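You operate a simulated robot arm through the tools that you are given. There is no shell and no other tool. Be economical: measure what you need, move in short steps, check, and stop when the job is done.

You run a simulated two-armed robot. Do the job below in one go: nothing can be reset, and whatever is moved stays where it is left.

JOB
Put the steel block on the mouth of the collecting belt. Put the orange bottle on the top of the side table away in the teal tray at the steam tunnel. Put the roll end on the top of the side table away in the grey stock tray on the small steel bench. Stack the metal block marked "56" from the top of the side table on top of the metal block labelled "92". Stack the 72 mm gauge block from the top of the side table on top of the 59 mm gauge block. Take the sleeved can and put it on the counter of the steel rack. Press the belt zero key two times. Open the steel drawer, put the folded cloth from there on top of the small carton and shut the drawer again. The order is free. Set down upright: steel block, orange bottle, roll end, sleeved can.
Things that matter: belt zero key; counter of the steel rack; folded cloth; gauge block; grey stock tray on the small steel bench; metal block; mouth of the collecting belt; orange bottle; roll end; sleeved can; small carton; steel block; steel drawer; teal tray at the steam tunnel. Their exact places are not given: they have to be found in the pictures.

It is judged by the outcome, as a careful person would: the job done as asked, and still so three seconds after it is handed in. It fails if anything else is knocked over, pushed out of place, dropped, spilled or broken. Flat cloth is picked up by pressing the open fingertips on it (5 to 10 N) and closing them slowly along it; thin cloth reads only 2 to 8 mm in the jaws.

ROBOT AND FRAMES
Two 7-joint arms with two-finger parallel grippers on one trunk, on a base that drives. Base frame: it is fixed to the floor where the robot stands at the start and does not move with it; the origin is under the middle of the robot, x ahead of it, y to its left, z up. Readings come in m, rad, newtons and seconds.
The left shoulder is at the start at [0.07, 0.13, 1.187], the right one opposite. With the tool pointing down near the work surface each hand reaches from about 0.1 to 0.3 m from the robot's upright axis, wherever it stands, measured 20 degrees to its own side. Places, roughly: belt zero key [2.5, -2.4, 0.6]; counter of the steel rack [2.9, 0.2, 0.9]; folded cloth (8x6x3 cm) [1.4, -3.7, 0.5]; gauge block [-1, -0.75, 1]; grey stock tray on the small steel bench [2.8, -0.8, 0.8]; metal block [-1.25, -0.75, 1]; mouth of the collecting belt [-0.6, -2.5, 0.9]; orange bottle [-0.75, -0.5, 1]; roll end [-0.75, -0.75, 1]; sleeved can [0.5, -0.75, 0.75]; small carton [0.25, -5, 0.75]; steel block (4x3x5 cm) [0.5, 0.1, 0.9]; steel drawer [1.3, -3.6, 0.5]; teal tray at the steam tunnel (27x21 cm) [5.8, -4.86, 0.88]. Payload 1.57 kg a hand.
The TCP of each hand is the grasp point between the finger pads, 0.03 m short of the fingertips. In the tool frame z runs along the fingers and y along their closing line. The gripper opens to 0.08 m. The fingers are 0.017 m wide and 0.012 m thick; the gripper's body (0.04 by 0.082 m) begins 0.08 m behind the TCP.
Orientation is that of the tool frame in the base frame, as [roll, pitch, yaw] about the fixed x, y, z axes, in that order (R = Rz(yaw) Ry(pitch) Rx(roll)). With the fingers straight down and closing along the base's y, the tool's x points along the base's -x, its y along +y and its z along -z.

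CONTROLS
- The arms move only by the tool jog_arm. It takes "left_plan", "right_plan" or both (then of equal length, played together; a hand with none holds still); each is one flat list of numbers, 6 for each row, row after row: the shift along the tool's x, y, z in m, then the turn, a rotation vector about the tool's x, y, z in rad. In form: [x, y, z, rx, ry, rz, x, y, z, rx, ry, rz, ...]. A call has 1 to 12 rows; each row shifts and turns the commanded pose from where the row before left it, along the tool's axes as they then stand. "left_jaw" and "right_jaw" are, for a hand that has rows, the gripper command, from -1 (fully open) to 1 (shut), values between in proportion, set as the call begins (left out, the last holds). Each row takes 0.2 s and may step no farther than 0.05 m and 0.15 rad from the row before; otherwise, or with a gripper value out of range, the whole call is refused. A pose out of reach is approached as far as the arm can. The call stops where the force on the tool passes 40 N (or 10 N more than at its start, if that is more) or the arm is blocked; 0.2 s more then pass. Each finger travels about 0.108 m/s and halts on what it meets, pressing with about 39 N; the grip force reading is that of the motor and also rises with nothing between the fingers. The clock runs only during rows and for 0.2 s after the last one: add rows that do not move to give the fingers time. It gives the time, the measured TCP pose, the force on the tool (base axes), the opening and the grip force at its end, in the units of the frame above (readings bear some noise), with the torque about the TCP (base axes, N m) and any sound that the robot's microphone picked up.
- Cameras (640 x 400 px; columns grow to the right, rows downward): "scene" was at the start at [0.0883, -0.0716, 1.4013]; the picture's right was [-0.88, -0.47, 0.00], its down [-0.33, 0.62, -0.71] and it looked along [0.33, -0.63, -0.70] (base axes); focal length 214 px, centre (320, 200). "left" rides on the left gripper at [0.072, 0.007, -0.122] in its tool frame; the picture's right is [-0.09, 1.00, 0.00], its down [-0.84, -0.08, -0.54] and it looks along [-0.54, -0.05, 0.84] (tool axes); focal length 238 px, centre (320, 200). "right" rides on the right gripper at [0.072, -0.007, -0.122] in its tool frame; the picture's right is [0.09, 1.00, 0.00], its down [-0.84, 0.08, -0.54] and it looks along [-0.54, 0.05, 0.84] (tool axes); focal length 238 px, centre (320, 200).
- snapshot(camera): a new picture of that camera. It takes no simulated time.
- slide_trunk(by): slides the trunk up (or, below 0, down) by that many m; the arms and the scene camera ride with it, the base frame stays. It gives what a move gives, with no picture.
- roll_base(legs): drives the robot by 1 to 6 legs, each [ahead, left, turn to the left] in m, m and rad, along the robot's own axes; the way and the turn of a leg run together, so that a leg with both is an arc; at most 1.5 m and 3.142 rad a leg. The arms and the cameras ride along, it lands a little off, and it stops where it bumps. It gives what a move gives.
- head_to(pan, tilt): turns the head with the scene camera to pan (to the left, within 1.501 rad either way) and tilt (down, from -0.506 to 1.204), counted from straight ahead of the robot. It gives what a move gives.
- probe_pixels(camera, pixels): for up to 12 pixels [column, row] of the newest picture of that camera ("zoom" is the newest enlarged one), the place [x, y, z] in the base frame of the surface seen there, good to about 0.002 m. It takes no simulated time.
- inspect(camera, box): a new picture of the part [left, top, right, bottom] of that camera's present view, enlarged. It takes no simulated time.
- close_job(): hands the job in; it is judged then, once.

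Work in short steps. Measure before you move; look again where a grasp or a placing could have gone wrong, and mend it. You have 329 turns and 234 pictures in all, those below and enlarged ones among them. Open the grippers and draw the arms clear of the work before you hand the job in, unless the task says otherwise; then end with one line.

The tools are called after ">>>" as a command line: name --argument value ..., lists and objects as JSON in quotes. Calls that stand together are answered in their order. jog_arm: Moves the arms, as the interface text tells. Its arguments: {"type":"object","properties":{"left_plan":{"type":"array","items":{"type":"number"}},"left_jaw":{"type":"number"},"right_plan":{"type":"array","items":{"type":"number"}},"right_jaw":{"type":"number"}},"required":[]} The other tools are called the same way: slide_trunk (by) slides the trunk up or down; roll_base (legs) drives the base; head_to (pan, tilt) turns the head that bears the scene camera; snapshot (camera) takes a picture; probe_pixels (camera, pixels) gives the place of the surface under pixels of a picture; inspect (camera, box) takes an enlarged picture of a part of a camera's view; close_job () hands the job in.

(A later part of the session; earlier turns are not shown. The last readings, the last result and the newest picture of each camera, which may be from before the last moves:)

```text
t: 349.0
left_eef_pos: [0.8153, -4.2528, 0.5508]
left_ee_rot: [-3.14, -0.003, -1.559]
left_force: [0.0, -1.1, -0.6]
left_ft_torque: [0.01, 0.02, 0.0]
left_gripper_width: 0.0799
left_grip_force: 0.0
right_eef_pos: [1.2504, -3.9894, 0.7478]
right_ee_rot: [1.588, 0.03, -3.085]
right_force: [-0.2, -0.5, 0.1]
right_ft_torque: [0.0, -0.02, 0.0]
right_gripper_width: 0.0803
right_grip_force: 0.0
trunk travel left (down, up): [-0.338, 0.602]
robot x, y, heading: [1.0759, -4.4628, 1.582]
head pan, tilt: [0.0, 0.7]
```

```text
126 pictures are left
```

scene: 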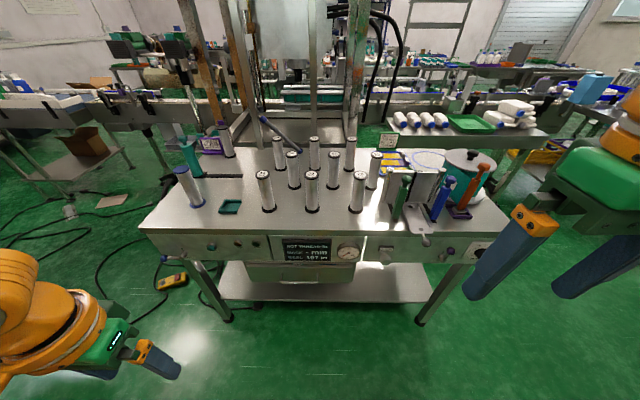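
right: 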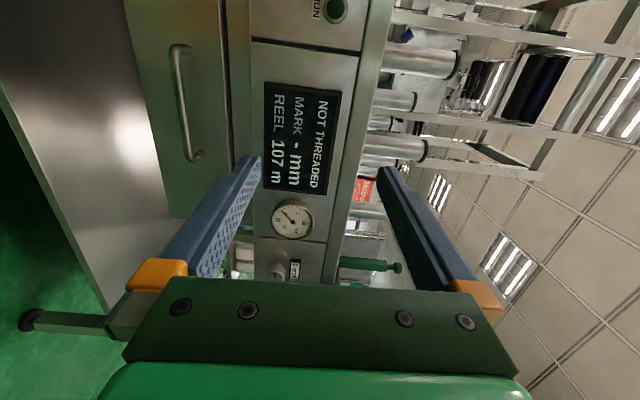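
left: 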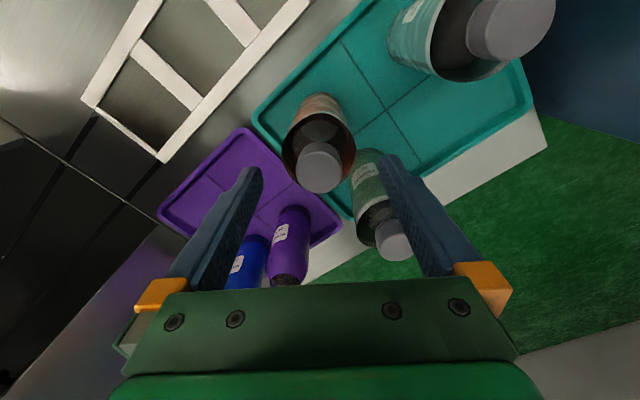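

Handle bar visible from (178,50) to (195,155). Probing it precisely.

>>> probe_pixels --camera "right" --pixels '[[176, 70], [180, 100], [185, 130], [182, 48], [198, 153], [205, 100], [150, 100], [175, 100], [184, 100], [228, 100]]'

```text
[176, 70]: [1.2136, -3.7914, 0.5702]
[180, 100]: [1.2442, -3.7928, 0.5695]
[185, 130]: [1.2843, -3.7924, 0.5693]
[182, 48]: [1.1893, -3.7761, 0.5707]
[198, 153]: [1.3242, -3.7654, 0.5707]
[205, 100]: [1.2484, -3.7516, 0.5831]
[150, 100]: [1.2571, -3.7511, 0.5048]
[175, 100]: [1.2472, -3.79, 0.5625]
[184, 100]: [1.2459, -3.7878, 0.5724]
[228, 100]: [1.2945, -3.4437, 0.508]
```

Lowering the trunk 0.179 and narrowing the jaw, then driving ahead to bring the fingers around the bar.

>>> slide_trunk --by -0.179

>>> jog_arm --right_plan '[0, 0, 0, 0, 0, 0, 0, 0, 0, 0, 0, 0]' --right_jaw -0.3

>>> roll_base --legs '[[0.13, 0, 0]]'

>>> snapshot --camera "right"

```text
t: 351.0
left_eef_pos: [0.8158, -4.253, 0.373]
left_ee_rot: [-3.14, -0.004, -1.559]
left_force: [0.5, 0.6, 0.7]
left_ft_torque: [0.0, -0.02, 0.0]
left_gripper_width: 0.0798
left_grip_force: 0.2
right_eef_pos: [1.251, -3.9899, 0.5697]
right_ee_rot: [1.586, 0.03, -3.085]
right_force: [-0.1, 0.0, -0.7]
right_ft_torque: [0.02, -0.01, 0.01]
right_gripper_width: 0.0799
right_grip_force: 0.1
trunk travel left (down, up): [-0.159, 0.781]
robot x, y, heading: [1.0787, -4.4587, 1.574]
head pan, tilt: [0.0, 0.7]
```

```text
t: 351.6
left_eef_pos: [0.815, -4.2536, 0.3724]
left_ee_rot: [-3.14, -0.002, -1.559]
left_force: [-0.2, -0.4, -0.1]
left_ft_torque: [0.03, 0.02, 0.0]
left_gripper_width: 0.0799
left_grip_force: 0.1
right_eef_pos: [1.2496, -3.99, 0.5697]
right_ee_rot: [1.588, 0.03, -3.083]
right_force: [-0.4, -0.5, 1.0]
right_ft_torque: [0.0, 0.0, 0.05]
right_gripper_width: 0.0522
right_grip_force: 0.0
trunk travel left (down, up): [-0.159, 0.781]
robot x, y, heading: [1.0771, -4.4642, 1.581]
head pan, tilt: [0.0, 0.7]
```

```text
t: 352.8
left_eef_pos: [0.8158, -4.1275, 0.3733]
left_ee_rot: [-3.14, -0.003, -1.561]
left_force: [0.2, 0.3, 0.2]
left_ft_torque: [0.01, 0.02, -0.01]
left_gripper_width: 0.08
left_grip_force: 0.1
right_eef_pos: [1.2513, -3.8668, 0.5688]
right_ee_rot: [1.588, 0.03, -3.086]
right_force: [0.6, 0.1, -0.6]
right_ft_torque: [0.0, -0.03, -0.05]
right_gripper_width: 0.0521
right_grip_force: 0.1
trunk travel left (down, up): [-0.159, 0.781]
robot x, y, heading: [1.0746, -4.3374, 1.576]
head pan, tilt: [0.0, 0.7]
```

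```text
125 pictures are left
```

right: 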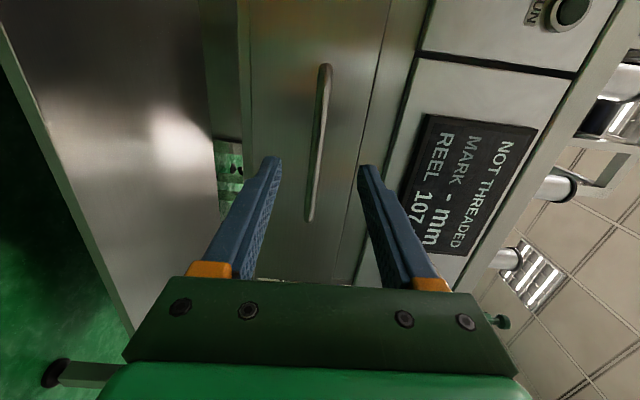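

Bar lies between the fingers. Rolling 0.07 ahead and closing.

>>> roll_base --legs '[[0.068, 0, 0]]'

>>> jog_arm --right_plan '[0, 0, 0, 0, 0, 0, 0, 0, 0, 0, 0, 0, 0, 0, 0, 0, 0, 0]' --right_jaw 1

```text
t: 353.9
left_eef_pos: [0.8144, -4.0567, 0.3733]
left_ee_rot: [-3.14, -0.004, -1.56]
left_force: [0.6, -0.3, 0.1]
left_ft_torque: [0.01, 0.0, 0.0]
left_gripper_width: 0.0801
left_grip_force: 0.0
right_eef_pos: [1.2499, -3.7944, 0.5691]
right_ee_rot: [1.586, 0.029, -3.086]
right_force: [-0.4, 0.4, -0.1]
right_ft_torque: [0.0, 0.0, 0.01]
right_gripper_width: 0.052
right_grip_force: 0.1
trunk travel left (down, up): [-0.159, 0.781]
robot x, y, heading: [1.0786, -4.2677, 1.578]
head pan, tilt: [0.0, 0.7]
```

```text
t: 354.7
left_eef_pos: [0.8145, -4.0574, 0.3727]
left_ee_rot: [3.14, -0.006, -1.562]
left_force: [-0.6, 0.7, 0.6]
left_ft_torque: [-0.02, -0.01, 0.01]
left_gripper_width: 0.0799
left_grip_force: 0.1
right_eef_pos: [1.2505, -3.7937, 0.5661]
right_ee_rot: [1.595, 0.028, -3.083]
right_force: [-4.2, -18.0, -24.8]
right_ft_torque: [-0.24, 0.48, -0.34]
right_gripper_width: 0.0119
right_grip_force: 28.9
trunk travel left (down, up): [-0.159, 0.781]
robot x, y, heading: [1.0736, -4.2682, 1.583]
head pan, tilt: [0.0, 0.7]
```

Gripped the bar (11.9 mm). Easing 2 mm down and pulling back 0.1 with the base.

>>> jog_arm --right_plan '[0, -0.003, 0, 0, 0, 0, 0, 0, 0, 0, 0, 0]'

>>> roll_base --legs '[[-0.1, 0, 0]]'

>>> snapshot --camera "scene"

```text
t: 355.3
left_eef_pos: [0.8152, -4.0572, 0.3733]
left_ee_rot: [-3.139, -0.005, -1.559]
left_force: [0.9, 0.1, 0.0]
left_ft_torque: [-0.01, 0.0, 0.0]
left_gripper_width: 0.08
left_grip_force: 0.1
right_eef_pos: [1.2492, -3.7948, 0.5658]
right_ee_rot: [1.588, 0.029, -3.084]
right_force: [-4.1, -16.2, -16.9]
right_ft_torque: [-0.13, 0.48, 0.43]
right_gripper_width: 0.0117
right_grip_force: 29.0
trunk travel left (down, up): [-0.159, 0.781]
robot x, y, heading: [1.0749, -4.2663, 1.58]
head pan, tilt: [0.0, 0.7]
```

```text
t: 356.4
left_eef_pos: [0.8153, -4.1555, 0.371]
left_ee_rot: [-3.139, -0.004, -1.562]
left_force: [0.1, 1.1, 0.2]
left_ft_torque: [-0.01, -0.01, 0.0]
left_gripper_width: 0.0799
left_grip_force: 0.0
right_eef_pos: [1.2507, -3.8925, 0.567]
right_ee_rot: [1.589, 0.03, -3.084]
right_force: [-12.8, -1.3, -11.0]
right_ft_torque: [-0.05, 0.52, 0.37]
right_gripper_width: 0.0121
right_grip_force: 28.8
trunk travel left (down, up): [-0.159, 0.781]
robot x, y, heading: [1.0764, -4.3702, 1.578]
head pan, tilt: [0.0, 0.7]
```

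```text
124 pictures are left
```

scene: 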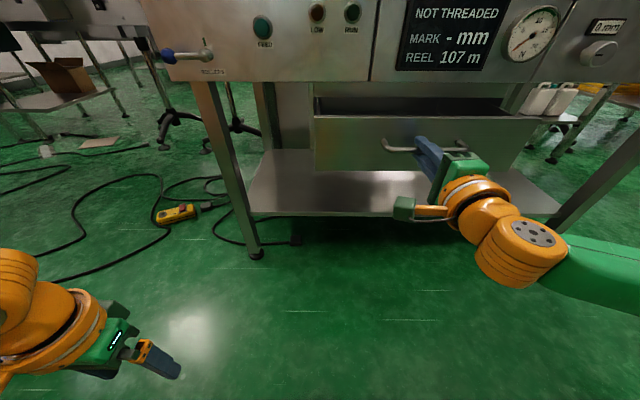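

The drawer slides out. Pulling another 0.15.

>>> roll_base --legs '[[-0.15, 0, 0]]'

>>> snapshot --camera "scene"

```text
t: 357.8
left_eef_pos: [0.8168, -4.3029, 0.3728]
left_ee_rot: [-3.141, -0.004, -1.558]
left_force: [0.1, 0.6, 0.3]
left_ft_torque: [-0.03, 0.02, 0.0]
left_gripper_width: 0.0802
left_grip_force: 0.0
right_eef_pos: [1.2503, -4.0403, 0.5657]
right_ee_rot: [1.59, 0.031, -3.08]
right_force: [-6.4, -2.1, -7.6]
right_ft_torque: [-0.05, 0.49, 0.14]
right_gripper_width: 0.012
right_grip_force: 28.7
trunk travel left (down, up): [-0.159, 0.781]
robot x, y, heading: [1.0762, -4.5122, 1.585]
head pan, tilt: [0.0, 0.7]
```

```text
123 pictures are left
```

scene: 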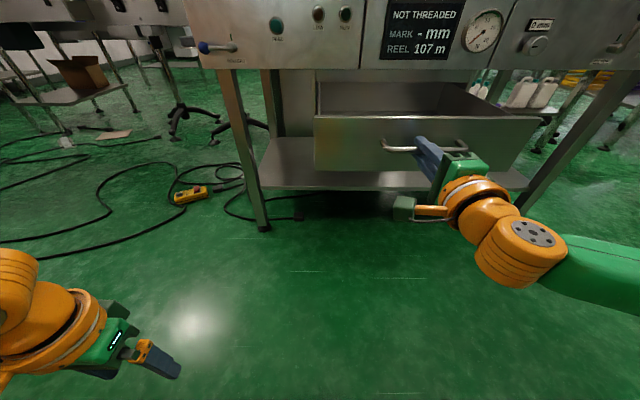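

Drawer open ~0.25. Releasing the bar, backing off 0.08, raising the trunk to look inside.

>>> jog_arm --right_plan '[0, 0, 0, 0, 0, 0, 0, 0, 0, 0, 0, 0]' --right_jaw -0.5

>>> roll_base --legs '[[-0.1, 0, 0]]'

>>> slide_trunk --by 0.4

>>> head_to --pan -0.4 --tilt 0.9

>>> snapshot --camera "scene"

```text
t: 358.4
left_eef_pos: [0.816, -4.3044, 0.3716]
left_ee_rot: [-3.139, -0.003, -1.558]
left_force: [0.6, 1.0, 0.3]
left_ft_torque: [0.0, 0.02, 0.01]
left_gripper_width: 0.0801
left_grip_force: 0.2
right_eef_pos: [1.2498, -4.0409, 0.5673]
right_ee_rot: [1.587, 0.029, -3.08]
right_force: [-0.2, -0.1, -0.3]
right_ft_torque: [-0.01, 0.01, -0.02]
right_gripper_width: 0.06
right_grip_force: 0.1
trunk travel left (down, up): [-0.159, 0.781]
robot x, y, heading: [1.0782, -4.5096, 1.581]
head pan, tilt: [0.0, 0.7]
```

```text
t: 359.5
left_eef_pos: [0.8171, -4.4068, 0.3725]
left_ee_rot: [-3.14, -0.003, -1.554]
left_force: [-0.6, -0.9, 0.7]
left_ft_torque: [0.02, -0.02, -0.01]
left_gripper_width: 0.0802
left_grip_force: 0.1
right_eef_pos: [1.2502, -4.1419, 0.5671]
right_ee_rot: [1.589, 0.03, -3.078]
right_force: [-0.7, -0.9, -0.4]
right_ft_torque: [-0.01, 0.01, -0.01]
right_gripper_width: 0.0599
right_grip_force: 0.1
trunk travel left (down, up): [-0.159, 0.781]
robot x, y, heading: [1.0737, -4.6187, 1.584]
head pan, tilt: [0.0, 0.7]
```

```text
t: 363.4
left_eef_pos: [0.8178, -4.4063, 0.7734]
left_ee_rot: [-3.141, -0.005, -1.555]
left_force: [0.1, 0.2, 0.9]
left_ft_torque: [-0.02, -0.01, 0.01]
left_gripper_width: 0.0799
left_grip_force: 0.1
right_eef_pos: [1.251, -4.1425, 0.9675]
right_ee_rot: [1.587, 0.03, -3.078]
right_force: [-0.1, -0.6, -0.1]
right_ft_torque: [0.03, 0.01, 0.03]
right_gripper_width: 0.06
right_grip_force: 0.0
trunk travel left (down, up): [-0.559, 0.381]
robot x, y, heading: [1.0787, -4.6141, 1.585]
head pan, tilt: [0.0, 0.7]
```

```text
t: 364.2
left_eef_pos: [0.8172, -4.4064, 0.7724]
left_ee_rot: [-3.141, -0.005, -1.555]
left_force: [0.2, 0.0, -0.8]
left_ft_torque: [-0.01, 0.01, 0.01]
left_gripper_width: 0.0799
left_grip_force: 0.0
right_eef_pos: [1.2504, -4.1421, 0.9667]
right_ee_rot: [1.588, 0.029, -3.075]
right_force: [0.1, 0.0, 0.4]
right_ft_torque: [0.01, -0.01, -0.01]
right_gripper_width: 0.06
right_grip_force: 0.1
trunk travel left (down, up): [-0.559, 0.381]
robot x, y, heading: [1.0785, -4.6135, 1.583]
head pan, tilt: [-0.4, 0.901]
```

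```text
122 pictures are left
```

scene: 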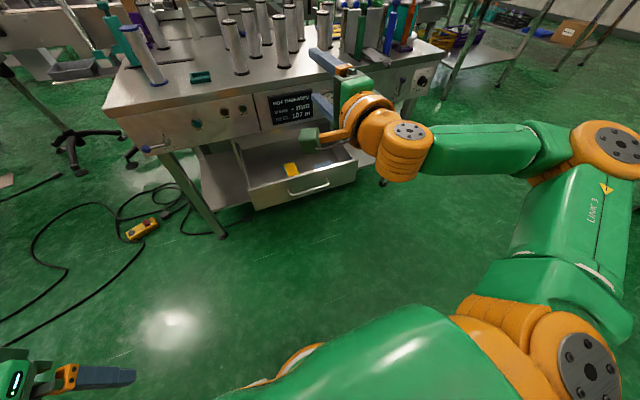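

>>> inspect --camera "scene" --box '[220, 120, 380, 220]'

```text
4.00 times, centred on (300, 170) of scene
```

zoom: 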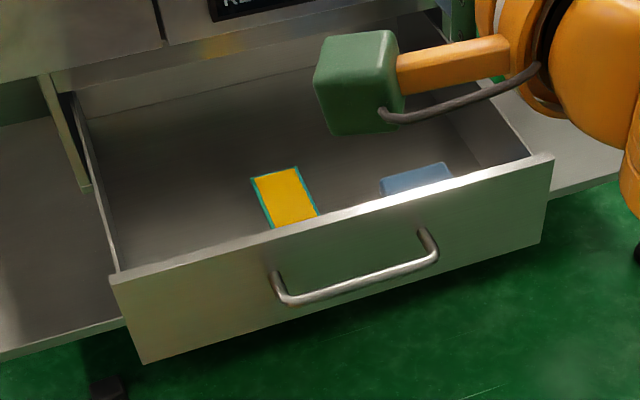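

The blue item at zoom (418,180) is likely the folded cloth. Probing it, the drawer front top edge, the yellow card and the drawer floor.

>>> probe_pixels --camera "zoom" --pixels '[[385, 185], [448, 172], [418, 178], [400, 188], [285, 200], [200, 210], [340, 215], [330, 222], [550, 158], [115, 275], [205, 75], [440, 125]]'

```text
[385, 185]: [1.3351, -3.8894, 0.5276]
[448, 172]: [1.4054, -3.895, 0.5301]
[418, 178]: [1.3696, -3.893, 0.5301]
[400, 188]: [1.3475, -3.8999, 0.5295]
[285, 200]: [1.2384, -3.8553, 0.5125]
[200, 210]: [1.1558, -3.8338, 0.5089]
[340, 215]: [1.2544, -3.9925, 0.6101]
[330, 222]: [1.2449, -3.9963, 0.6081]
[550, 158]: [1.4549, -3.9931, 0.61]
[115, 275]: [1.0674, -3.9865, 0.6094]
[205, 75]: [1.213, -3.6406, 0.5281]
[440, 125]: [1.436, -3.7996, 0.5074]
```

Cloth: top z≈0.53, x 1.33–1.41, y≈-3.885 to ~-3.945 (drawer floor 0.508). I'll pick it with the left hand; retract right hand 0.1 first, then move the base.

>>> jog_arm --right_plan '[0, 0, -0.04, 0, 0, 0, 0, 0, -0.04, 0, 0, 0, 0, 0, -0.03, 0, 0, 0]'

>>> roll_base --legs '[[0, -0.42, -0.013], [0.2, 0, 0]]'

>>> snapshot --camera "left"

```text
t: 365.0
left_eef_pos: [0.8161, -4.407, 0.7728]
left_ee_rot: [-3.14, -0.002, -1.555]
left_force: [0.4, -0.7, 0.3]
left_ft_torque: [-0.02, 0.01, 0.02]
left_gripper_width: 0.0801
left_grip_force: 0.0
right_eef_pos: [1.2606, -4.1789, 0.9928]
right_ee_rot: [1.589, 0.028, -3.078]
right_force: [0.8, 0.6, 0.2]
right_ft_torque: [0.0, 0.05, 0.02]
right_gripper_width: 0.0599
right_grip_force: 0.1
right hand out of reach, approached as far as the arm can: row 1, 2, 3
trunk travel left (down, up): [-0.559, 0.381]
robot x, y, heading: [1.0807, -4.6155, 1.582]
head pan, tilt: [-0.4, 0.901]
```

```text
t: 368.8
left_eef_pos: [1.2358, -4.1995, 0.773]
left_ee_rot: [-3.14, -0.003, -1.56]
left_force: [0.0, 0.9, -0.7]
left_ft_torque: [0.0, 0.03, 0.02]
left_gripper_width: 0.0799
left_grip_force: 0.1
right_eef_pos: [1.6797, -3.9734, 0.993]
right_ee_rot: [1.587, 0.03, -3.081]
right_force: [-0.6, -0.1, -0.4]
right_ft_torque: [0.05, -0.03, 0.01]
right_gripper_width: 0.0602
right_grip_force: 0.0
trunk travel left (down, up): [-0.559, 0.381]
robot x, y, heading: [1.4982, -4.4083, 1.578]
head pan, tilt: [-0.4, 0.901]
```

```text
120 pictures are left
```

left: 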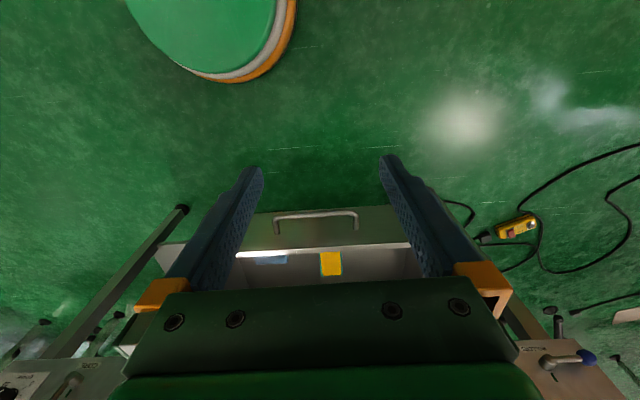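

Rolling 0.07 ahead, then moving the left hand over the cloth at height.

>>> roll_base --legs '[[0.07, 0, 0]]'

>>> jog_arm --left_plan '[-0.0356, -0.0227, 0, 0, 0, 0, -0.0356, -0.0227, 0, 0, 0, 0, -0.0356, -0.0227, 0, 0, 0, 0, -0.0356, -0.0227, 0, 0, 0, 0, -0.0356, -0.0227, 0, 0, 0, 0, -0.0356, -0.0227, 0, 0, 0, 0, 0, 0, 0, 0, 0, 0]'

>>> snapshot --camera "left"

```text
t: 369.8
left_eef_pos: [1.237, -4.1301, 0.7724]
left_ee_rot: [-3.14, -0.003, -1.561]
left_force: [0.2, -0.5, 0.2]
left_ft_torque: [0.0, 0.03, -0.02]
left_gripper_width: 0.0801
left_grip_force: 0.0
right_eef_pos: [1.6803, -3.9041, 0.9937]
right_ee_rot: [1.588, 0.03, -3.083]
right_force: [-0.5, -0.6, 0.0]
right_ft_torque: [-0.02, 0.0, -0.03]
right_gripper_width: 0.06
right_grip_force: 0.0
trunk travel left (down, up): [-0.559, 0.381]
robot x, y, heading: [1.4989, -4.3415, 1.577]
head pan, tilt: [-0.4, 0.901]
```

```text
t: 371.4
left_eef_pos: [1.3708, -3.9134, 0.7704]
left_ee_rot: [-3.139, -0.001, -1.563]
left_force: [-0.4, -1.0, -0.5]
left_ft_torque: [0.0, 0.01, 0.0]
left_gripper_width: 0.0798
left_grip_force: 0.0
right_eef_pos: [1.6802, -3.9032, 0.9947]
right_ee_rot: [1.589, 0.029, -3.083]
right_force: [-0.1, -0.1, 0.5]
right_ft_torque: [-0.01, 0.0, -0.02]
right_gripper_width: 0.06
right_grip_force: 0.0
trunk travel left (down, up): [-0.559, 0.381]
robot x, y, heading: [1.494, -4.3397, 1.58]
head pan, tilt: [-0.4, 0.901]
```

```text
119 pictures are left
```

left: 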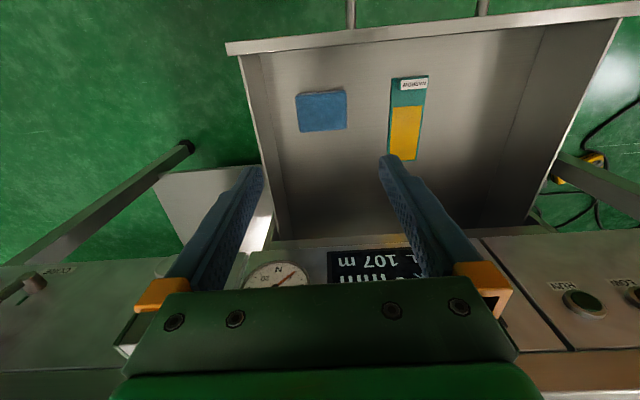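

>>> probe_pixels --camera "left" --pixels '[[297, 94], [346, 91], [300, 130], [346, 128], [322, 110], [322, 122], [310, 55], [395, 90]]'

>>> inspect --camera "left" --box '[270, 70, 380, 150]'

```text
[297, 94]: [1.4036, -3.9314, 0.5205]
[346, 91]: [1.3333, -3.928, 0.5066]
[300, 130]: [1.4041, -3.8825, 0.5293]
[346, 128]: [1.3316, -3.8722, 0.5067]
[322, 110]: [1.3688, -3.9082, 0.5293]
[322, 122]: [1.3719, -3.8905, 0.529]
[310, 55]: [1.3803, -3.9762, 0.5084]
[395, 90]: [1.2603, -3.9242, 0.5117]
```

```text
5.00 times, centred on (325, 110) of left
```

zoom: 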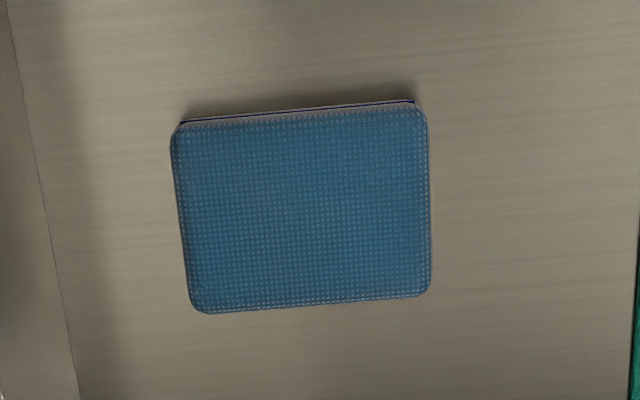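

The cloth is a folded pad ~7×5.5 cm, 22 mm thick, centre (1.368,-3.905). I'll grip it across its short side: rotating the left hand ~95°.

>>> jog_arm --left_plan '[0, 0, 0, 0, 0, -0.138, 0, 0, 0, 0, 0, -0.138, 0, 0, 0, 0, 0, -0.138, 0, 0, 0, 0, 0, -0.138, 0, 0, 0, 0, 0, -0.138, 0, 0, 0, 0, 0, -0.138, 0, 0, 0, 0, 0, -0.138, 0, 0, 0, 0, 0, -0.138, 0, 0, 0, 0, 0, -0.138, 0, 0, 0, 0, 0, -0.138, 0, 0, 0, 0, 0, -0.138, 0, 0, 0, 0, 0, -0.138]'

>>> snapshot --camera "left"

```text
t: 374.0
left_eef_pos: [1.369, -3.9138, 0.7722]
left_ee_rot: [3.138, -0.002, 0.098]
left_force: [0.7, 0.8, 1.3]
left_ft_torque: [0.05, 0.03, -0.01]
left_gripper_width: 0.0801
left_grip_force: 0.0
right_eef_pos: [1.6805, -3.9039, 0.9934]
right_ee_rot: [1.588, 0.03, -3.083]
right_force: [0.3, -0.3, 0.8]
right_ft_torque: [0.0, 0.0, -0.03]
right_gripper_width: 0.0601
right_grip_force: 0.1
trunk travel left (down, up): [-0.559, 0.381]
robot x, y, heading: [1.4942, -4.3417, 1.576]
head pan, tilt: [-0.4, 0.901]
```

```text
117 pictures are left
```

left: 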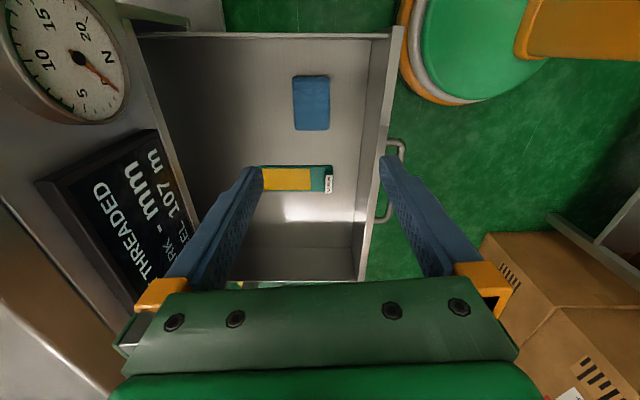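

>>> probe_pixels --camera "left" --pixels '[[295, 78], [327, 78], [296, 128], [328, 128], [311, 103], [311, 80], [311, 127], [395, 60]]'

```text
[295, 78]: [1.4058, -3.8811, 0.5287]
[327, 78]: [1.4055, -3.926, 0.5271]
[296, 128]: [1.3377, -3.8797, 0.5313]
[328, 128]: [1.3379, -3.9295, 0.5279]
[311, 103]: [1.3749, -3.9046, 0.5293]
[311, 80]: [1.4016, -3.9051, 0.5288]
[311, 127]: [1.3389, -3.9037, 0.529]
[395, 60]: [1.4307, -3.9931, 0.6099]
```

Centre (1.372,-3.905). Aligning and lowering 0.15.

>>> jog_arm --left_plan '[0.004, -0.0087, 0, 0, 0, 0, 0, 0, 0.05, 0, 0, 0, 0, 0, 0.05, 0, 0, 0, 0, 0, 0.05, 0, 0, 0, 0, 0, 0.03, 0, 0, 0, 0, 0, 0, 0, 0, 0]'

>>> snapshot --camera "left"

```text
t: 375.4
left_eef_pos: [1.3743, -3.9077, 0.5966]
left_ee_rot: [3.138, -0.001, 0.095]
left_force: [-0.2, 0.9, -0.3]
left_ft_torque: [0.0, 0.01, 0.01]
left_gripper_width: 0.0798
left_grip_force: 0.0
right_eef_pos: [1.6811, -3.9048, 0.9931]
right_ee_rot: [1.587, 0.03, -3.085]
right_force: [0.8, 0.0, 1.6]
right_ft_torque: [0.03, -0.02, 0.0]
right_gripper_width: 0.0601
right_grip_force: 0.0
trunk travel left (down, up): [-0.559, 0.381]
robot x, y, heading: [1.497, -4.3398, 1.577]
head pan, tilt: [-0.4, 0.901]
```

```text
116 pictures are left
```

left: 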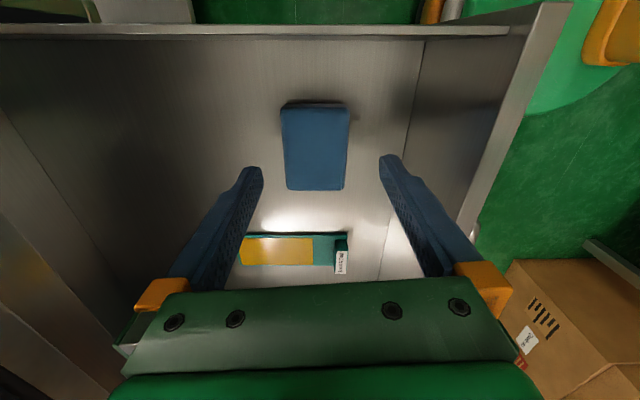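

Aligned. Lowering 0.05 to the drawer floor and closing slowly.

>>> jog_arm --left_plan '[0, -0.002, 0.03, 0, 0, 0, 0, 0, 0.02, 0, 0, 0, 0, 0, 0, 0, 0, 0]'

>>> jog_arm --left_plan '[0, 0, 0, 0, 0, 0, 0, 0, 0, 0, 0, 0, 0, 0, 0, 0, 0, 0]' --left_jaw 1

>>> snapshot --camera "left"

```text
t: 376.2
left_eef_pos: [1.3757, -3.9035, 0.5433]
left_ee_rot: [3.138, -0.003, 0.095]
left_force: [-0.3, -0.2, 0.5]
left_ft_torque: [-0.03, -0.02, -0.01]
left_gripper_width: 0.0801
left_grip_force: 0.0
right_eef_pos: [1.6799, -3.9046, 0.9935]
right_ee_rot: [1.587, 0.03, -3.083]
right_force: [0.1, 0.0, 0.0]
right_ft_torque: [-0.05, 0.02, -0.01]
right_gripper_width: 0.06
right_grip_force: 0.1
trunk travel left (down, up): [-0.559, 0.381]
robot x, y, heading: [1.4941, -4.3389, 1.575]
head pan, tilt: [-0.4, 0.901]
```

```text
t: 377.0
left_eef_pos: [1.3749, -3.9042, 0.5432]
left_ee_rot: [3.137, -0.001, 0.097]
left_force: [1.0, -0.2, 1.1]
left_ft_torque: [0.0, 0.0, 0.02]
left_gripper_width: 0.0553
left_grip_force: 39.4
right_eef_pos: [1.68, -3.9044, 0.9925]
right_ee_rot: [1.588, 0.029, -3.085]
right_force: [-0.2, -0.5, -0.2]
right_ft_torque: [0.01, -0.02, -0.03]
right_gripper_width: 0.0601
right_grip_force: 0.1
trunk travel left (down, up): [-0.559, 0.381]
robot x, y, heading: [1.4984, -4.3411, 1.576]
head pan, tilt: [-0.4, 0.901]
```

```text
115 pictures are left
```

left: 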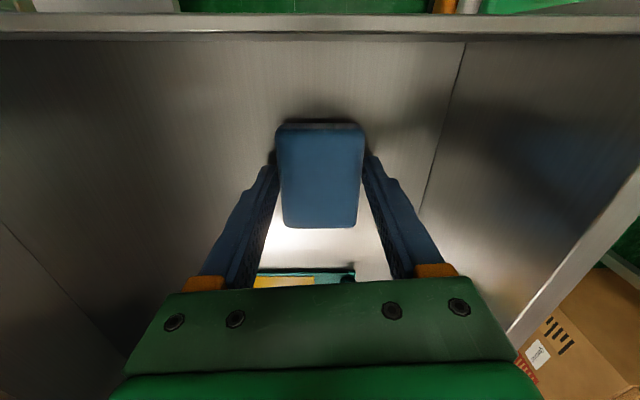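

Gripped at 55 mm, holding firm. Lifting 0.2 straight up.

>>> jog_arm --left_plan '[0, 0, -0.02, 0, 0, 0, 0, 0, -0.03, 0, 0, 0, 0, 0, -0.05, 0, 0, 0, 0, 0, -0.05, 0, 0, 0, 0, 0, -0.05, 0, 0, 0, 0, 0, 0, 0, 0, 0]'

>>> snapshot --camera "left"

```text
t: 378.4
left_eef_pos: [1.3749, -3.8994, 0.7414]
left_ee_rot: [3.137, -0.002, 0.096]
left_force: [-0.2, 0.0, -0.5]
left_ft_torque: [0.02, 0.02, -0.01]
left_gripper_width: 0.0551
left_grip_force: 38.6
right_eef_pos: [1.6808, -3.9052, 0.9943]
right_ee_rot: [1.588, 0.031, -3.084]
right_force: [0.0, 0.3, 0.4]
right_ft_torque: [0.01, 0.0, 0.02]
right_gripper_width: 0.06
right_grip_force: 0.2
trunk travel left (down, up): [-0.559, 0.381]
robot x, y, heading: [1.4955, -4.34, 1.58]
head pan, tilt: [-0.4, 0.901]
```

```text
114 pictures are left
```

left: 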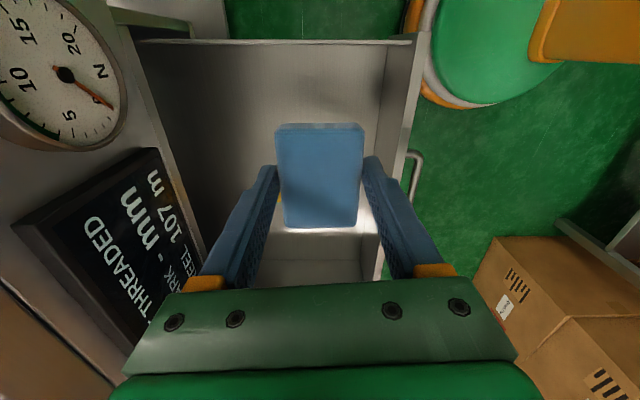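

Cloth held. Retracting the left hand, then moving the base back and left so the right fist faces the drawer front below the bar.

>>> jog_arm --left_plan '[0, 0.045, 0, 0, 0, 0, 0, 0.045, 0, 0, 0, 0, 0, 0.045, 0, 0, 0, 0, 0, 0.02, -0.04, 0, 0, 0]' --right_plan '[0, 0, 0, 0, 0, 0, 0, 0, 0, 0, 0, 0, 0, 0, 0, 0, 0, 0, 0, 0, 0, 0, 0, 0]' --right_jaw 1

>>> roll_base --legs '[[-0.27, 0, 0], [0, 0.415, 0]]'

>>> slide_trunk --by -0.4

>>> slide_trunk --by -0.05

>>> snapshot --camera "right"

```text
t: 379.4
left_eef_pos: [1.3886, -4.0602, 0.7806]
left_ee_rot: [3.14, -0.001, 0.098]
left_force: [0.8, -0.1, -0.8]
left_ft_torque: [0.01, -0.02, -0.01]
left_gripper_width: 0.0548
left_grip_force: 39.1
right_eef_pos: [1.6818, -3.904, 0.9943]
right_ee_rot: [1.587, 0.028, -3.083]
right_force: [0.2, 0.8, 0.0]
right_ft_torque: [0.01, -0.03, -0.01]
right_gripper_width: 0.0001
right_grip_force: 21.5
trunk travel left (down, up): [-0.559, 0.381]
robot x, y, heading: [1.4988, -4.3393, 1.579]
head pan, tilt: [-0.4, 0.901]
```

```text
t: 383.5
left_eef_pos: [0.9694, -4.3312, 0.7803]
left_ee_rot: [3.137, -0.002, 0.099]
left_force: [-0.2, -0.3, -1.2]
left_ft_torque: [-0.03, 0.01, -0.01]
left_gripper_width: 0.0541
left_grip_force: 38.7
right_eef_pos: [1.2616, -4.1758, 0.9945]
right_ee_rot: [1.588, 0.029, -3.078]
right_force: [-0.1, -0.9, -0.2]
right_ft_torque: [0.02, -0.01, -0.03]
right_gripper_width: 0.0
right_grip_force: 21.5
trunk travel left (down, up): [-0.559, 0.381]
robot x, y, heading: [1.0735, -4.6132, 1.585]
head pan, tilt: [-0.4, 0.901]
```

```text
t: 387.3
left_eef_pos: [0.9707, -4.3311, 0.3798]
left_ee_rot: [3.139, -0.002, 0.098]
left_force: [0.8, -0.5, -0.1]
left_ft_torque: [-0.03, -0.03, 0.01]
left_gripper_width: 0.0537
left_grip_force: 39.2
right_eef_pos: [1.2618, -4.1772, 0.5922]
right_ee_rot: [1.59, 0.03, -3.079]
right_force: [0.2, -0.2, -0.3]
right_ft_torque: [-0.03, -0.01, 0.02]
right_gripper_width: 0.0
right_grip_force: 21.6
trunk travel left (down, up): [-0.159, 0.781]
robot x, y, heading: [1.0804, -4.6147, 1.587]
head pan, tilt: [-0.4, 0.901]
```

```text
t: 388.3
left_eef_pos: [0.9688, -4.3323, 0.3313]
left_ee_rot: [3.137, -0.003, 0.1]
left_force: [0.4, 0.4, 0.5]
left_ft_torque: [0.03, -0.02, 0.02]
left_gripper_width: 0.054
left_grip_force: 39.1
right_eef_pos: [1.2618, -4.176, 0.543]
right_ee_rot: [1.587, 0.031, -3.08]
right_force: [0.1, -0.2, 0.3]
right_ft_torque: [0.0, -0.04, 0.04]
right_gripper_width: 0.0
right_grip_force: 21.1
trunk travel left (down, up): [-0.109, 0.831]
robot x, y, heading: [1.077, -4.6141, 1.583]
head pan, tilt: [-0.4, 0.901]
```

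```text
113 pictures are left
```

right: 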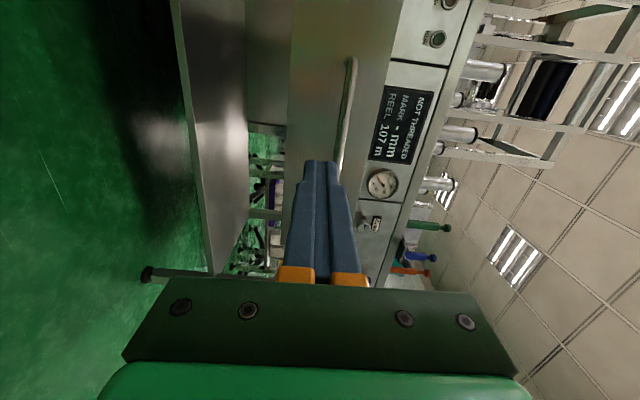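

Rolling ahead 0.3 to push the drawer, then checking.

>>> roll_base --legs '[[0.3, 0, 0]]'

>>> snapshot --camera "right"

```text
t: 390.3
left_eef_pos: [0.9701, -4.0277, 0.3294]
left_ee_rot: [3.138, -0.002, 0.091]
left_force: [-1.0, 0.6, -1.5]
left_ft_torque: [0.02, -0.01, 0.03]
left_gripper_width: 0.0536
left_grip_force: 39.3
right_eef_pos: [1.2631, -3.8745, 0.5435]
right_ee_rot: [1.589, 0.029, -3.088]
right_force: [-0.2, -0.5, -0.2]
right_ft_torque: [0.03, 0.0, 0.02]
right_gripper_width: 0.0
right_grip_force: 20.9
trunk travel left (down, up): [-0.109, 0.831]
robot x, y, heading: [1.0737, -4.3119, 1.578]
head pan, tilt: [-0.4, 0.901]
```

```text
112 pictures are left
```

right: 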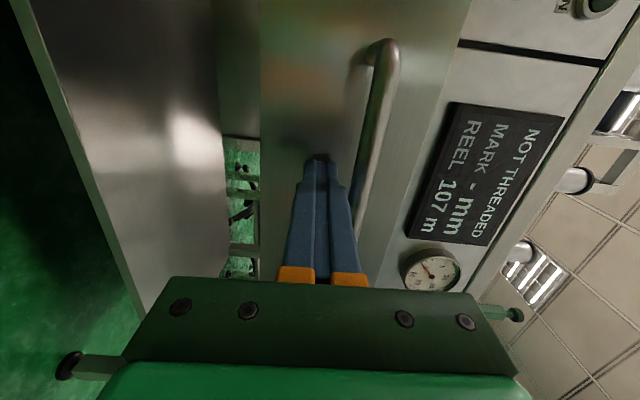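

Pushing steadily; another 0.088.

>>> roll_base --legs '[[0.085, 0, 0]]'

>>> jog_arm --right_plan '[0, 0, 0.004, 0, 0, 0, 0, 0, 0.004, 0, 0, 0, 0, 0, 0.004, 0, 0, 0]'

>>> snapshot --camera "right"

```text
t: 391.4
left_eef_pos: [0.9696, -3.9445, 0.3304]
left_ee_rot: [3.137, -0.003, 0.093]
left_force: [-0.7, 0.9, -0.4]
left_ft_torque: [-0.02, -0.02, 0.02]
left_gripper_width: 0.0537
left_grip_force: 39.6
right_eef_pos: [1.2624, -3.793, 0.543]
right_ee_rot: [1.588, 0.03, -3.088]
right_force: [0.6, -1.2, -1.1]
right_ft_torque: [0.0, -0.05, 0.0]
right_gripper_width: 0.0
right_grip_force: 21.6
trunk travel left (down, up): [-0.109, 0.831]
robot x, y, heading: [1.0778, -4.2282, 1.572]
head pan, tilt: [-0.4, 0.901]
```

```text
t: 392.2
left_eef_pos: [0.9702, -3.9451, 0.331]
left_ee_rot: [-3.141, -0.002, 0.091]
left_force: [0.4, -0.2, 0.0]
left_ft_torque: [-0.01, -0.01, 0.0]
left_gripper_width: 0.0538
left_grip_force: 39.3
right_eef_pos: [1.2617, -3.7827, 0.5436]
right_ee_rot: [1.588, 0.026, -3.086]
right_force: [-1.2, -19.8, -5.9]
right_ft_torque: [-0.09, 0.07, -0.12]
right_gripper_width: 0.0
right_grip_force: 21.2
trunk travel left (down, up): [-0.109, 0.831]
robot x, y, heading: [1.0723, -4.2273, 1.572]
head pan, tilt: [-0.4, 0.901]
```

```text
111 pictures are left
```

right: 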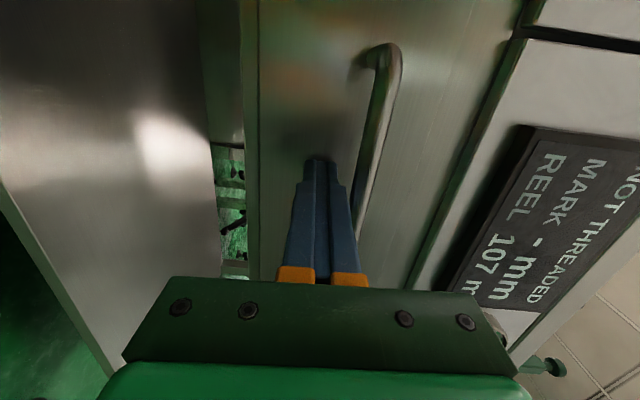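

At the stop (20 N). One last small push then check the front's position.

>>> jog_arm --right_plan '[0, 0, 0.003, 0, 0, 0, 0, 0, 0, 0, 0, 0]'

>>> probe_pixels --camera "right" --pixels '[[300, 60], [300, 100], [440, 60], [385, 90], [470, 100], [330, 130]]'

```text
t: 392.6
left_eef_pos: [0.9706, -3.946, 0.331]
left_ee_rot: [-3.141, 0.0, 0.088]
left_force: [0.3, 0.2, 0.1]
left_ft_torque: [-0.03, -0.02, -0.01]
left_gripper_width: 0.0541
left_grip_force: 38.6
right_eef_pos: [1.2627, -3.7815, 0.5423]
right_ee_rot: [1.59, 0.03, -3.087]
right_force: [0.8, -18.1, 0.4]
right_ft_torque: [0.08, 0.15, -0.15]
right_gripper_width: 0.0
right_grip_force: 21.6
trunk travel left (down, up): [-0.109, 0.831]
robot x, y, heading: [1.0754, -4.2293, 1.567]
head pan, tilt: [-0.4, 0.901]
stopped in row 1 (right hand): the force on the tool passed its limit at 46 N (the readings are from after the stop); the commanded pose is now the measured one
```

```text
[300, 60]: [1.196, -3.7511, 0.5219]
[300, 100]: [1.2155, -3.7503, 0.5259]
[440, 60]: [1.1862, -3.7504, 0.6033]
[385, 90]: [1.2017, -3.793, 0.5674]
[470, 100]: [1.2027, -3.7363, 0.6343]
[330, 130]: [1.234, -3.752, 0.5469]
```

Drawer is shut (front at -3.751 as originally). Backing off, raising the trunk, looking for the small carton to the southwest.

>>> roll_base --legs '[[-0.2, 0, 0]]'

>>> slide_trunk --by 0.4

>>> slide_trunk --by 0.3

>>> roll_base --legs '[[0, 0, 1.57]]'

>>> head_to --pan 0.6 --tilt 0.5

>>> snapshot --camera "scene"

```text
t: 394.2
left_eef_pos: [0.97, -4.1438, 0.3303]
left_ee_rot: [3.138, -0.001, 0.092]
left_force: [0.3, -0.4, -0.5]
left_ft_torque: [-0.02, 0.04, 0.0]
left_gripper_width: 0.0538
left_grip_force: 39.0
right_eef_pos: [1.261, -3.9778, 0.5405]
right_ee_rot: [1.594, 0.03, -3.086]
right_force: [-0.7, -1.2, -0.8]
right_ft_torque: [0.0, -0.03, -0.01]
right_gripper_width: 0.0
right_grip_force: 21.6
trunk travel left (down, up): [-0.109, 0.831]
robot x, y, heading: [1.0751, -4.4255, 1.575]
head pan, tilt: [-0.4, 0.901]
```

```text
t: 398.0
left_eef_pos: [0.9696, -4.1443, 0.7307]
left_ee_rot: [3.139, -0.004, 0.09]
left_force: [-1.0, 0.3, 0.2]
left_ft_torque: [-0.01, -0.01, 0.0]
left_gripper_width: 0.0536
left_grip_force: 39.4
right_eef_pos: [1.2628, -3.9785, 0.9404]
right_ee_rot: [1.593, 0.031, -3.087]
right_force: [0.0, -0.2, -0.7]
right_ft_torque: [-0.03, -0.02, 0.0]
right_gripper_width: 0.0
right_grip_force: 21.4
trunk travel left (down, up): [-0.509, 0.431]
robot x, y, heading: [1.0798, -4.4285, 1.573]
head pan, tilt: [-0.4, 0.901]
```

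```text
t: 401.0
left_eef_pos: [0.9699, -4.1429, 1.0299]
left_ee_rot: [3.137, -0.002, 0.091]
left_force: [1.0, -0.1, 0.0]
left_ft_torque: [0.06, 0.07, 0.01]
left_gripper_width: 0.0537
left_grip_force: 39.2
right_eef_pos: [1.2622, -3.9782, 1.2409]
right_ee_rot: [1.593, 0.031, -3.087]
right_force: [0.5, -0.4, -0.2]
right_ft_torque: [0.0, 0.0, -0.02]
right_gripper_width: 0.0002
right_grip_force: 21.4
trunk travel left (down, up): [-0.809, 0.131]
robot x, y, heading: [1.0738, -4.4269, 1.571]
head pan, tilt: [-0.4, 0.901]
```

```text
t: 405.2
left_eef_pos: [0.7921, -4.5312, 1.0301]
left_ee_rot: [3.139, -0.003, 1.658]
left_force: [-0.6, -0.2, 0.0]
left_ft_torque: [-0.02, 0.02, 0.0]
left_gripper_width: 0.0537
left_grip_force: 39.7
right_eef_pos: [0.6271, -4.2407, 1.2413]
right_ee_rot: [1.594, 0.03, -1.518]
right_force: [0.3, -0.7, 0.3]
right_ft_torque: [0.01, -0.02, 0.03]
right_gripper_width: 0.0
right_grip_force: 21.7
trunk travel left (down, up): [-0.809, 0.131]
robot x, y, heading: [1.0775, -4.4256, 3.144]
head pan, tilt: [-0.4, 0.901]
```

```text
t: 406.5
left_eef_pos: [0.7925, -4.5319, 1.0303]
left_ee_rot: [3.139, -0.002, 1.658]
left_force: [-0.5, -0.2, -0.9]
left_ft_torque: [0.0, -0.01, -0.01]
left_gripper_width: 0.0539
left_grip_force: 39.6
right_eef_pos: [0.6269, -4.2392, 1.2406]
right_ee_rot: [1.594, 0.029, -1.515]
right_force: [0.1, -0.2, 0.0]
right_ft_torque: [0.03, 0.01, -0.01]
right_gripper_width: 0.0
right_grip_force: 21.1
trunk travel left (down, up): [-0.809, 0.131]
robot x, y, heading: [1.0791, -4.4269, 3.141]
head pan, tilt: [0.6, 0.499]
```

```text
110 pictures are left
```

scene: 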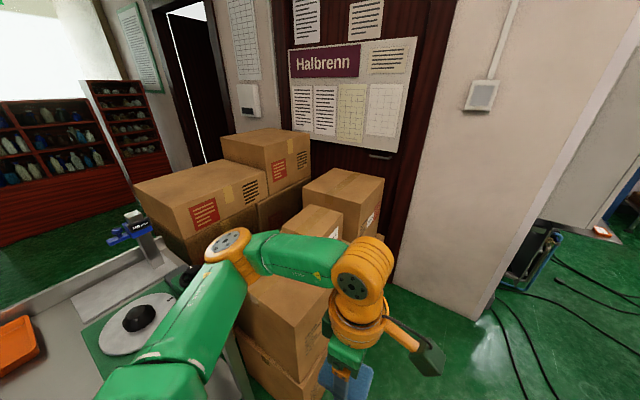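

Probing the tops of the cartons to identify the small one near (0.25,-5.0,0.75).

>>> probe_pixels --camera "scene" --pixels '[[312, 215], [300, 222], [345, 183], [255, 145], [190, 190], [270, 290], [290, 222], [330, 235], [240, 280], [320, 240]]'

>>> inspect --camera "scene" --box '[230, 150, 410, 290]'

```text
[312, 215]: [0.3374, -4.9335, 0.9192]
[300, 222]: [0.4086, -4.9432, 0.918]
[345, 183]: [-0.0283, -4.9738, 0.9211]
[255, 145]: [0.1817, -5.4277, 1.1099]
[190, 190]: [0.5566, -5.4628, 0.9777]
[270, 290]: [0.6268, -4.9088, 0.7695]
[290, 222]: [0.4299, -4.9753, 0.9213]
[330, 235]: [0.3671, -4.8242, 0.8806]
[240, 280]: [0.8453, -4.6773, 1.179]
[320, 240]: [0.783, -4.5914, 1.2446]
```

```text
2.86 times, centred on (320, 220) of scene
```

zoom: 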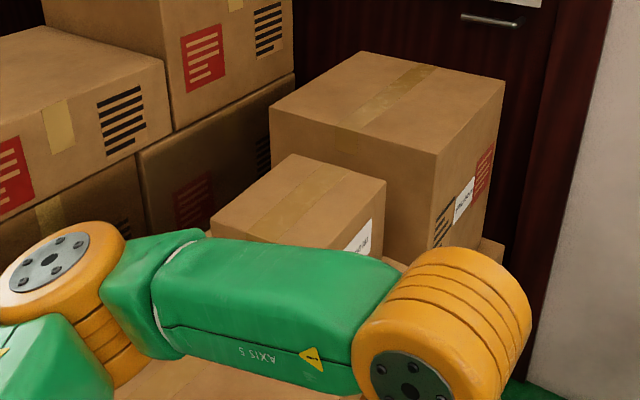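

Small carton's top is at z≈0.92 around (0.36,-4.93). Probing its corners, stack front and the floor cables.

>>> probe_pixels --camera "zoom" --pixels '[[292, 158], [215, 212], [380, 184], [300, 200], [345, 240], [370, 225]]'

>>> probe_pixels --camera "scene" --pixels '[[497, 315], [515, 360], [560, 285], [525, 345], [400, 350], [440, 320], [250, 385], [480, 300], [600, 330]]'

```text
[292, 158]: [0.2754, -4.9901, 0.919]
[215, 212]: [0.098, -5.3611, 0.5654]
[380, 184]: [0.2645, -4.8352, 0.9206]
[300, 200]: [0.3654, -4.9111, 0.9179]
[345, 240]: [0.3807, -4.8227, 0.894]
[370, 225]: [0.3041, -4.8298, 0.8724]
```

```text
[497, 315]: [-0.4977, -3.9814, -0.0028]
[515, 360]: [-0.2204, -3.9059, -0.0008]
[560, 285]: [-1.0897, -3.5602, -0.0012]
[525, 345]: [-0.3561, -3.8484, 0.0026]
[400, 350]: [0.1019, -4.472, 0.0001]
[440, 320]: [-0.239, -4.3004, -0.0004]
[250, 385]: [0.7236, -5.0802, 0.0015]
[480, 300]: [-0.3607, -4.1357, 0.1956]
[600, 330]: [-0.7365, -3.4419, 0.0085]
```

Driving west to x≈0.46, turning left to face south, then looking.

>>> roll_base --legs '[[0.62, 0, 0], [0, 0, 1.57]]'

>>> head_to --pan 0 --tilt 0.8

>>> snapshot --camera "scene"

```text
t: 413.7
left_eef_pos: [0.5706, -4.7109, 1.0304]
left_ee_rot: [3.138, 0.0, -3.063]
left_force: [0.3, -0.1, 0.0]
left_ft_torque: [0.02, 0.0, 0.0]
left_gripper_width: 0.0538
left_grip_force: 38.3
right_eef_pos: [0.2773, -4.8723, 1.2409]
right_ee_rot: [1.594, 0.031, 0.045]
right_force: [-0.3, -0.3, 0.5]
right_ft_torque: [-0.01, 0.0, 0.01]
right_gripper_width: 0.0
right_grip_force: 21.4
trunk travel left (down, up): [-0.809, 0.131]
robot x, y, heading: [0.466, -4.4274, -1.585]
head pan, tilt: [0.6, 0.499]
```

```text
t: 414.7
left_eef_pos: [0.5706, -4.7095, 1.0297]
left_ee_rot: [3.138, -0.002, -3.063]
left_force: [0.5, -0.8, -1.1]
left_ft_torque: [-0.03, 0.01, 0.01]
left_gripper_width: 0.0537
left_grip_force: 39.3
right_eef_pos: [0.277, -4.8732, 1.2412]
right_ee_rot: [1.593, 0.031, 0.045]
right_force: [0.5, 0.4, 0.9]
right_ft_torque: [-0.02, -0.05, 0.0]
right_gripper_width: 0.0
right_grip_force: 20.9
trunk travel left (down, up): [-0.809, 0.131]
robot x, y, heading: [0.4683, -4.4258, -1.58]
head pan, tilt: [0.0, 0.799]
```

```text
108 pictures are left
```

scene: 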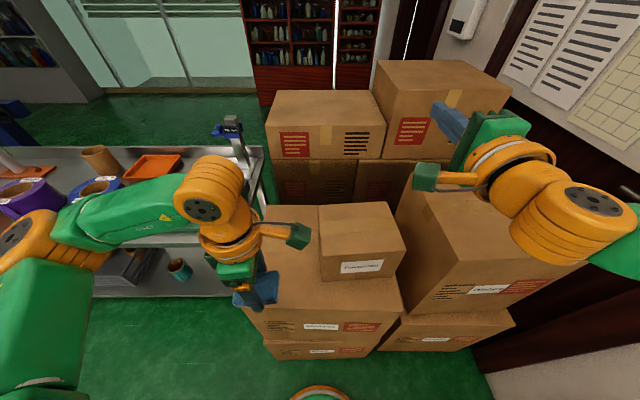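

>>> probe_pixels --camera "scene" --pixels '[[321, 208], [388, 204], [322, 252], [402, 248], [360, 230], [268, 295], [330, 330], [440, 300], [400, 210]]'

```text
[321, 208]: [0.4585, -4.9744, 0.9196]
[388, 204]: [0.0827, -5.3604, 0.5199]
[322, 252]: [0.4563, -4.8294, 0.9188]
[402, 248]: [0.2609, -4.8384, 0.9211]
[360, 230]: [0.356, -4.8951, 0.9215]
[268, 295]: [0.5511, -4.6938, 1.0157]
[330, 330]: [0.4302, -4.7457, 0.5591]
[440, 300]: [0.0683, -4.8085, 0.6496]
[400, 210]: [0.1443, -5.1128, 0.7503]
```

Small carton top: x 0.26–0.46, y -4.98..-4.83, z 0.92. Shifting the base right 0.215 and ahead 0.03, then moving the cloth above its centre.

>>> roll_base --legs '[[0.03, -0.215, 0]]'

>>> jog_arm --left_plan '[0.002, -0.041, 0, 0, 0, 0, 0.002, -0.041, 0, 0, 0, 0, 0.002, -0.041, 0, 0, 0, 0, 0.002, -0.041, 0, 0, 0, 0, 0, 0, 0, 0, 0, 0]'

>>> snapshot --camera "left"

```text
t: 416.4
left_eef_pos: [0.3588, -4.738, 1.0293]
left_ee_rot: [3.138, -0.004, -3.069]
left_force: [-0.2, -0.6, -0.5]
left_ft_torque: [-0.01, 0.0, 0.04]
left_gripper_width: 0.0536
left_grip_force: 38.9
right_eef_pos: [0.0659, -4.8994, 1.241]
right_ee_rot: [1.594, 0.031, 0.039]
right_force: [0.0, -0.7, 0.7]
right_ft_torque: [-0.01, 0.02, -0.01]
right_gripper_width: 0.0
right_grip_force: 21.9
trunk travel left (down, up): [-0.809, 0.131]
robot x, y, heading: [0.2581, -4.4511, -1.588]
head pan, tilt: [0.0, 0.799]
```

```text
t: 417.6
left_eef_pos: [0.3626, -4.9043, 1.0317]
left_ee_rot: [-3.141, -0.002, -3.07]
left_force: [-0.1, 0.1, -1.3]
left_ft_torque: [0.01, 0.01, 0.0]
left_gripper_width: 0.0538
left_grip_force: 39.1
right_eef_pos: [0.0634, -4.8984, 1.2407]
right_ee_rot: [1.595, 0.028, 0.04]
right_force: [-0.9, -0.2, 0.0]
right_ft_torque: [0.04, 0.01, -0.01]
right_gripper_width: 0.0
right_grip_force: 21.3
trunk travel left (down, up): [-0.809, 0.131]
robot x, y, heading: [0.2544, -4.4549, -1.582]
head pan, tilt: [0.0, 0.799]
```

```text
107 pictures are left
```

left: 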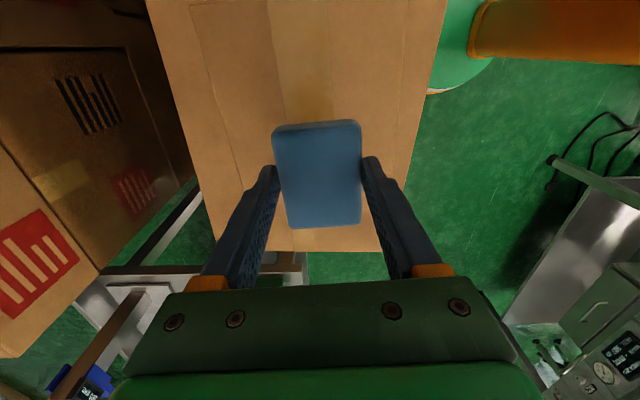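

>>> probe_pixels --camera "left" --pixels '[[230, 240], [370, 245], [395, 150], [200, 150], [300, 60], [180, 60], [430, 40], [230, 90], [200, 20]]'

```text
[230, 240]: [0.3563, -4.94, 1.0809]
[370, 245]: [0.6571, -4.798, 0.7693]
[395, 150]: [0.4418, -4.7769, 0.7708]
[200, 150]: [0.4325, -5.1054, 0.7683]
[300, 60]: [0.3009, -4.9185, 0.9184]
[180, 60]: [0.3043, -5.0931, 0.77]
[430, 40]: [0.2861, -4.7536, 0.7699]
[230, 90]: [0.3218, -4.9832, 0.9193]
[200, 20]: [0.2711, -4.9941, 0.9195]
```

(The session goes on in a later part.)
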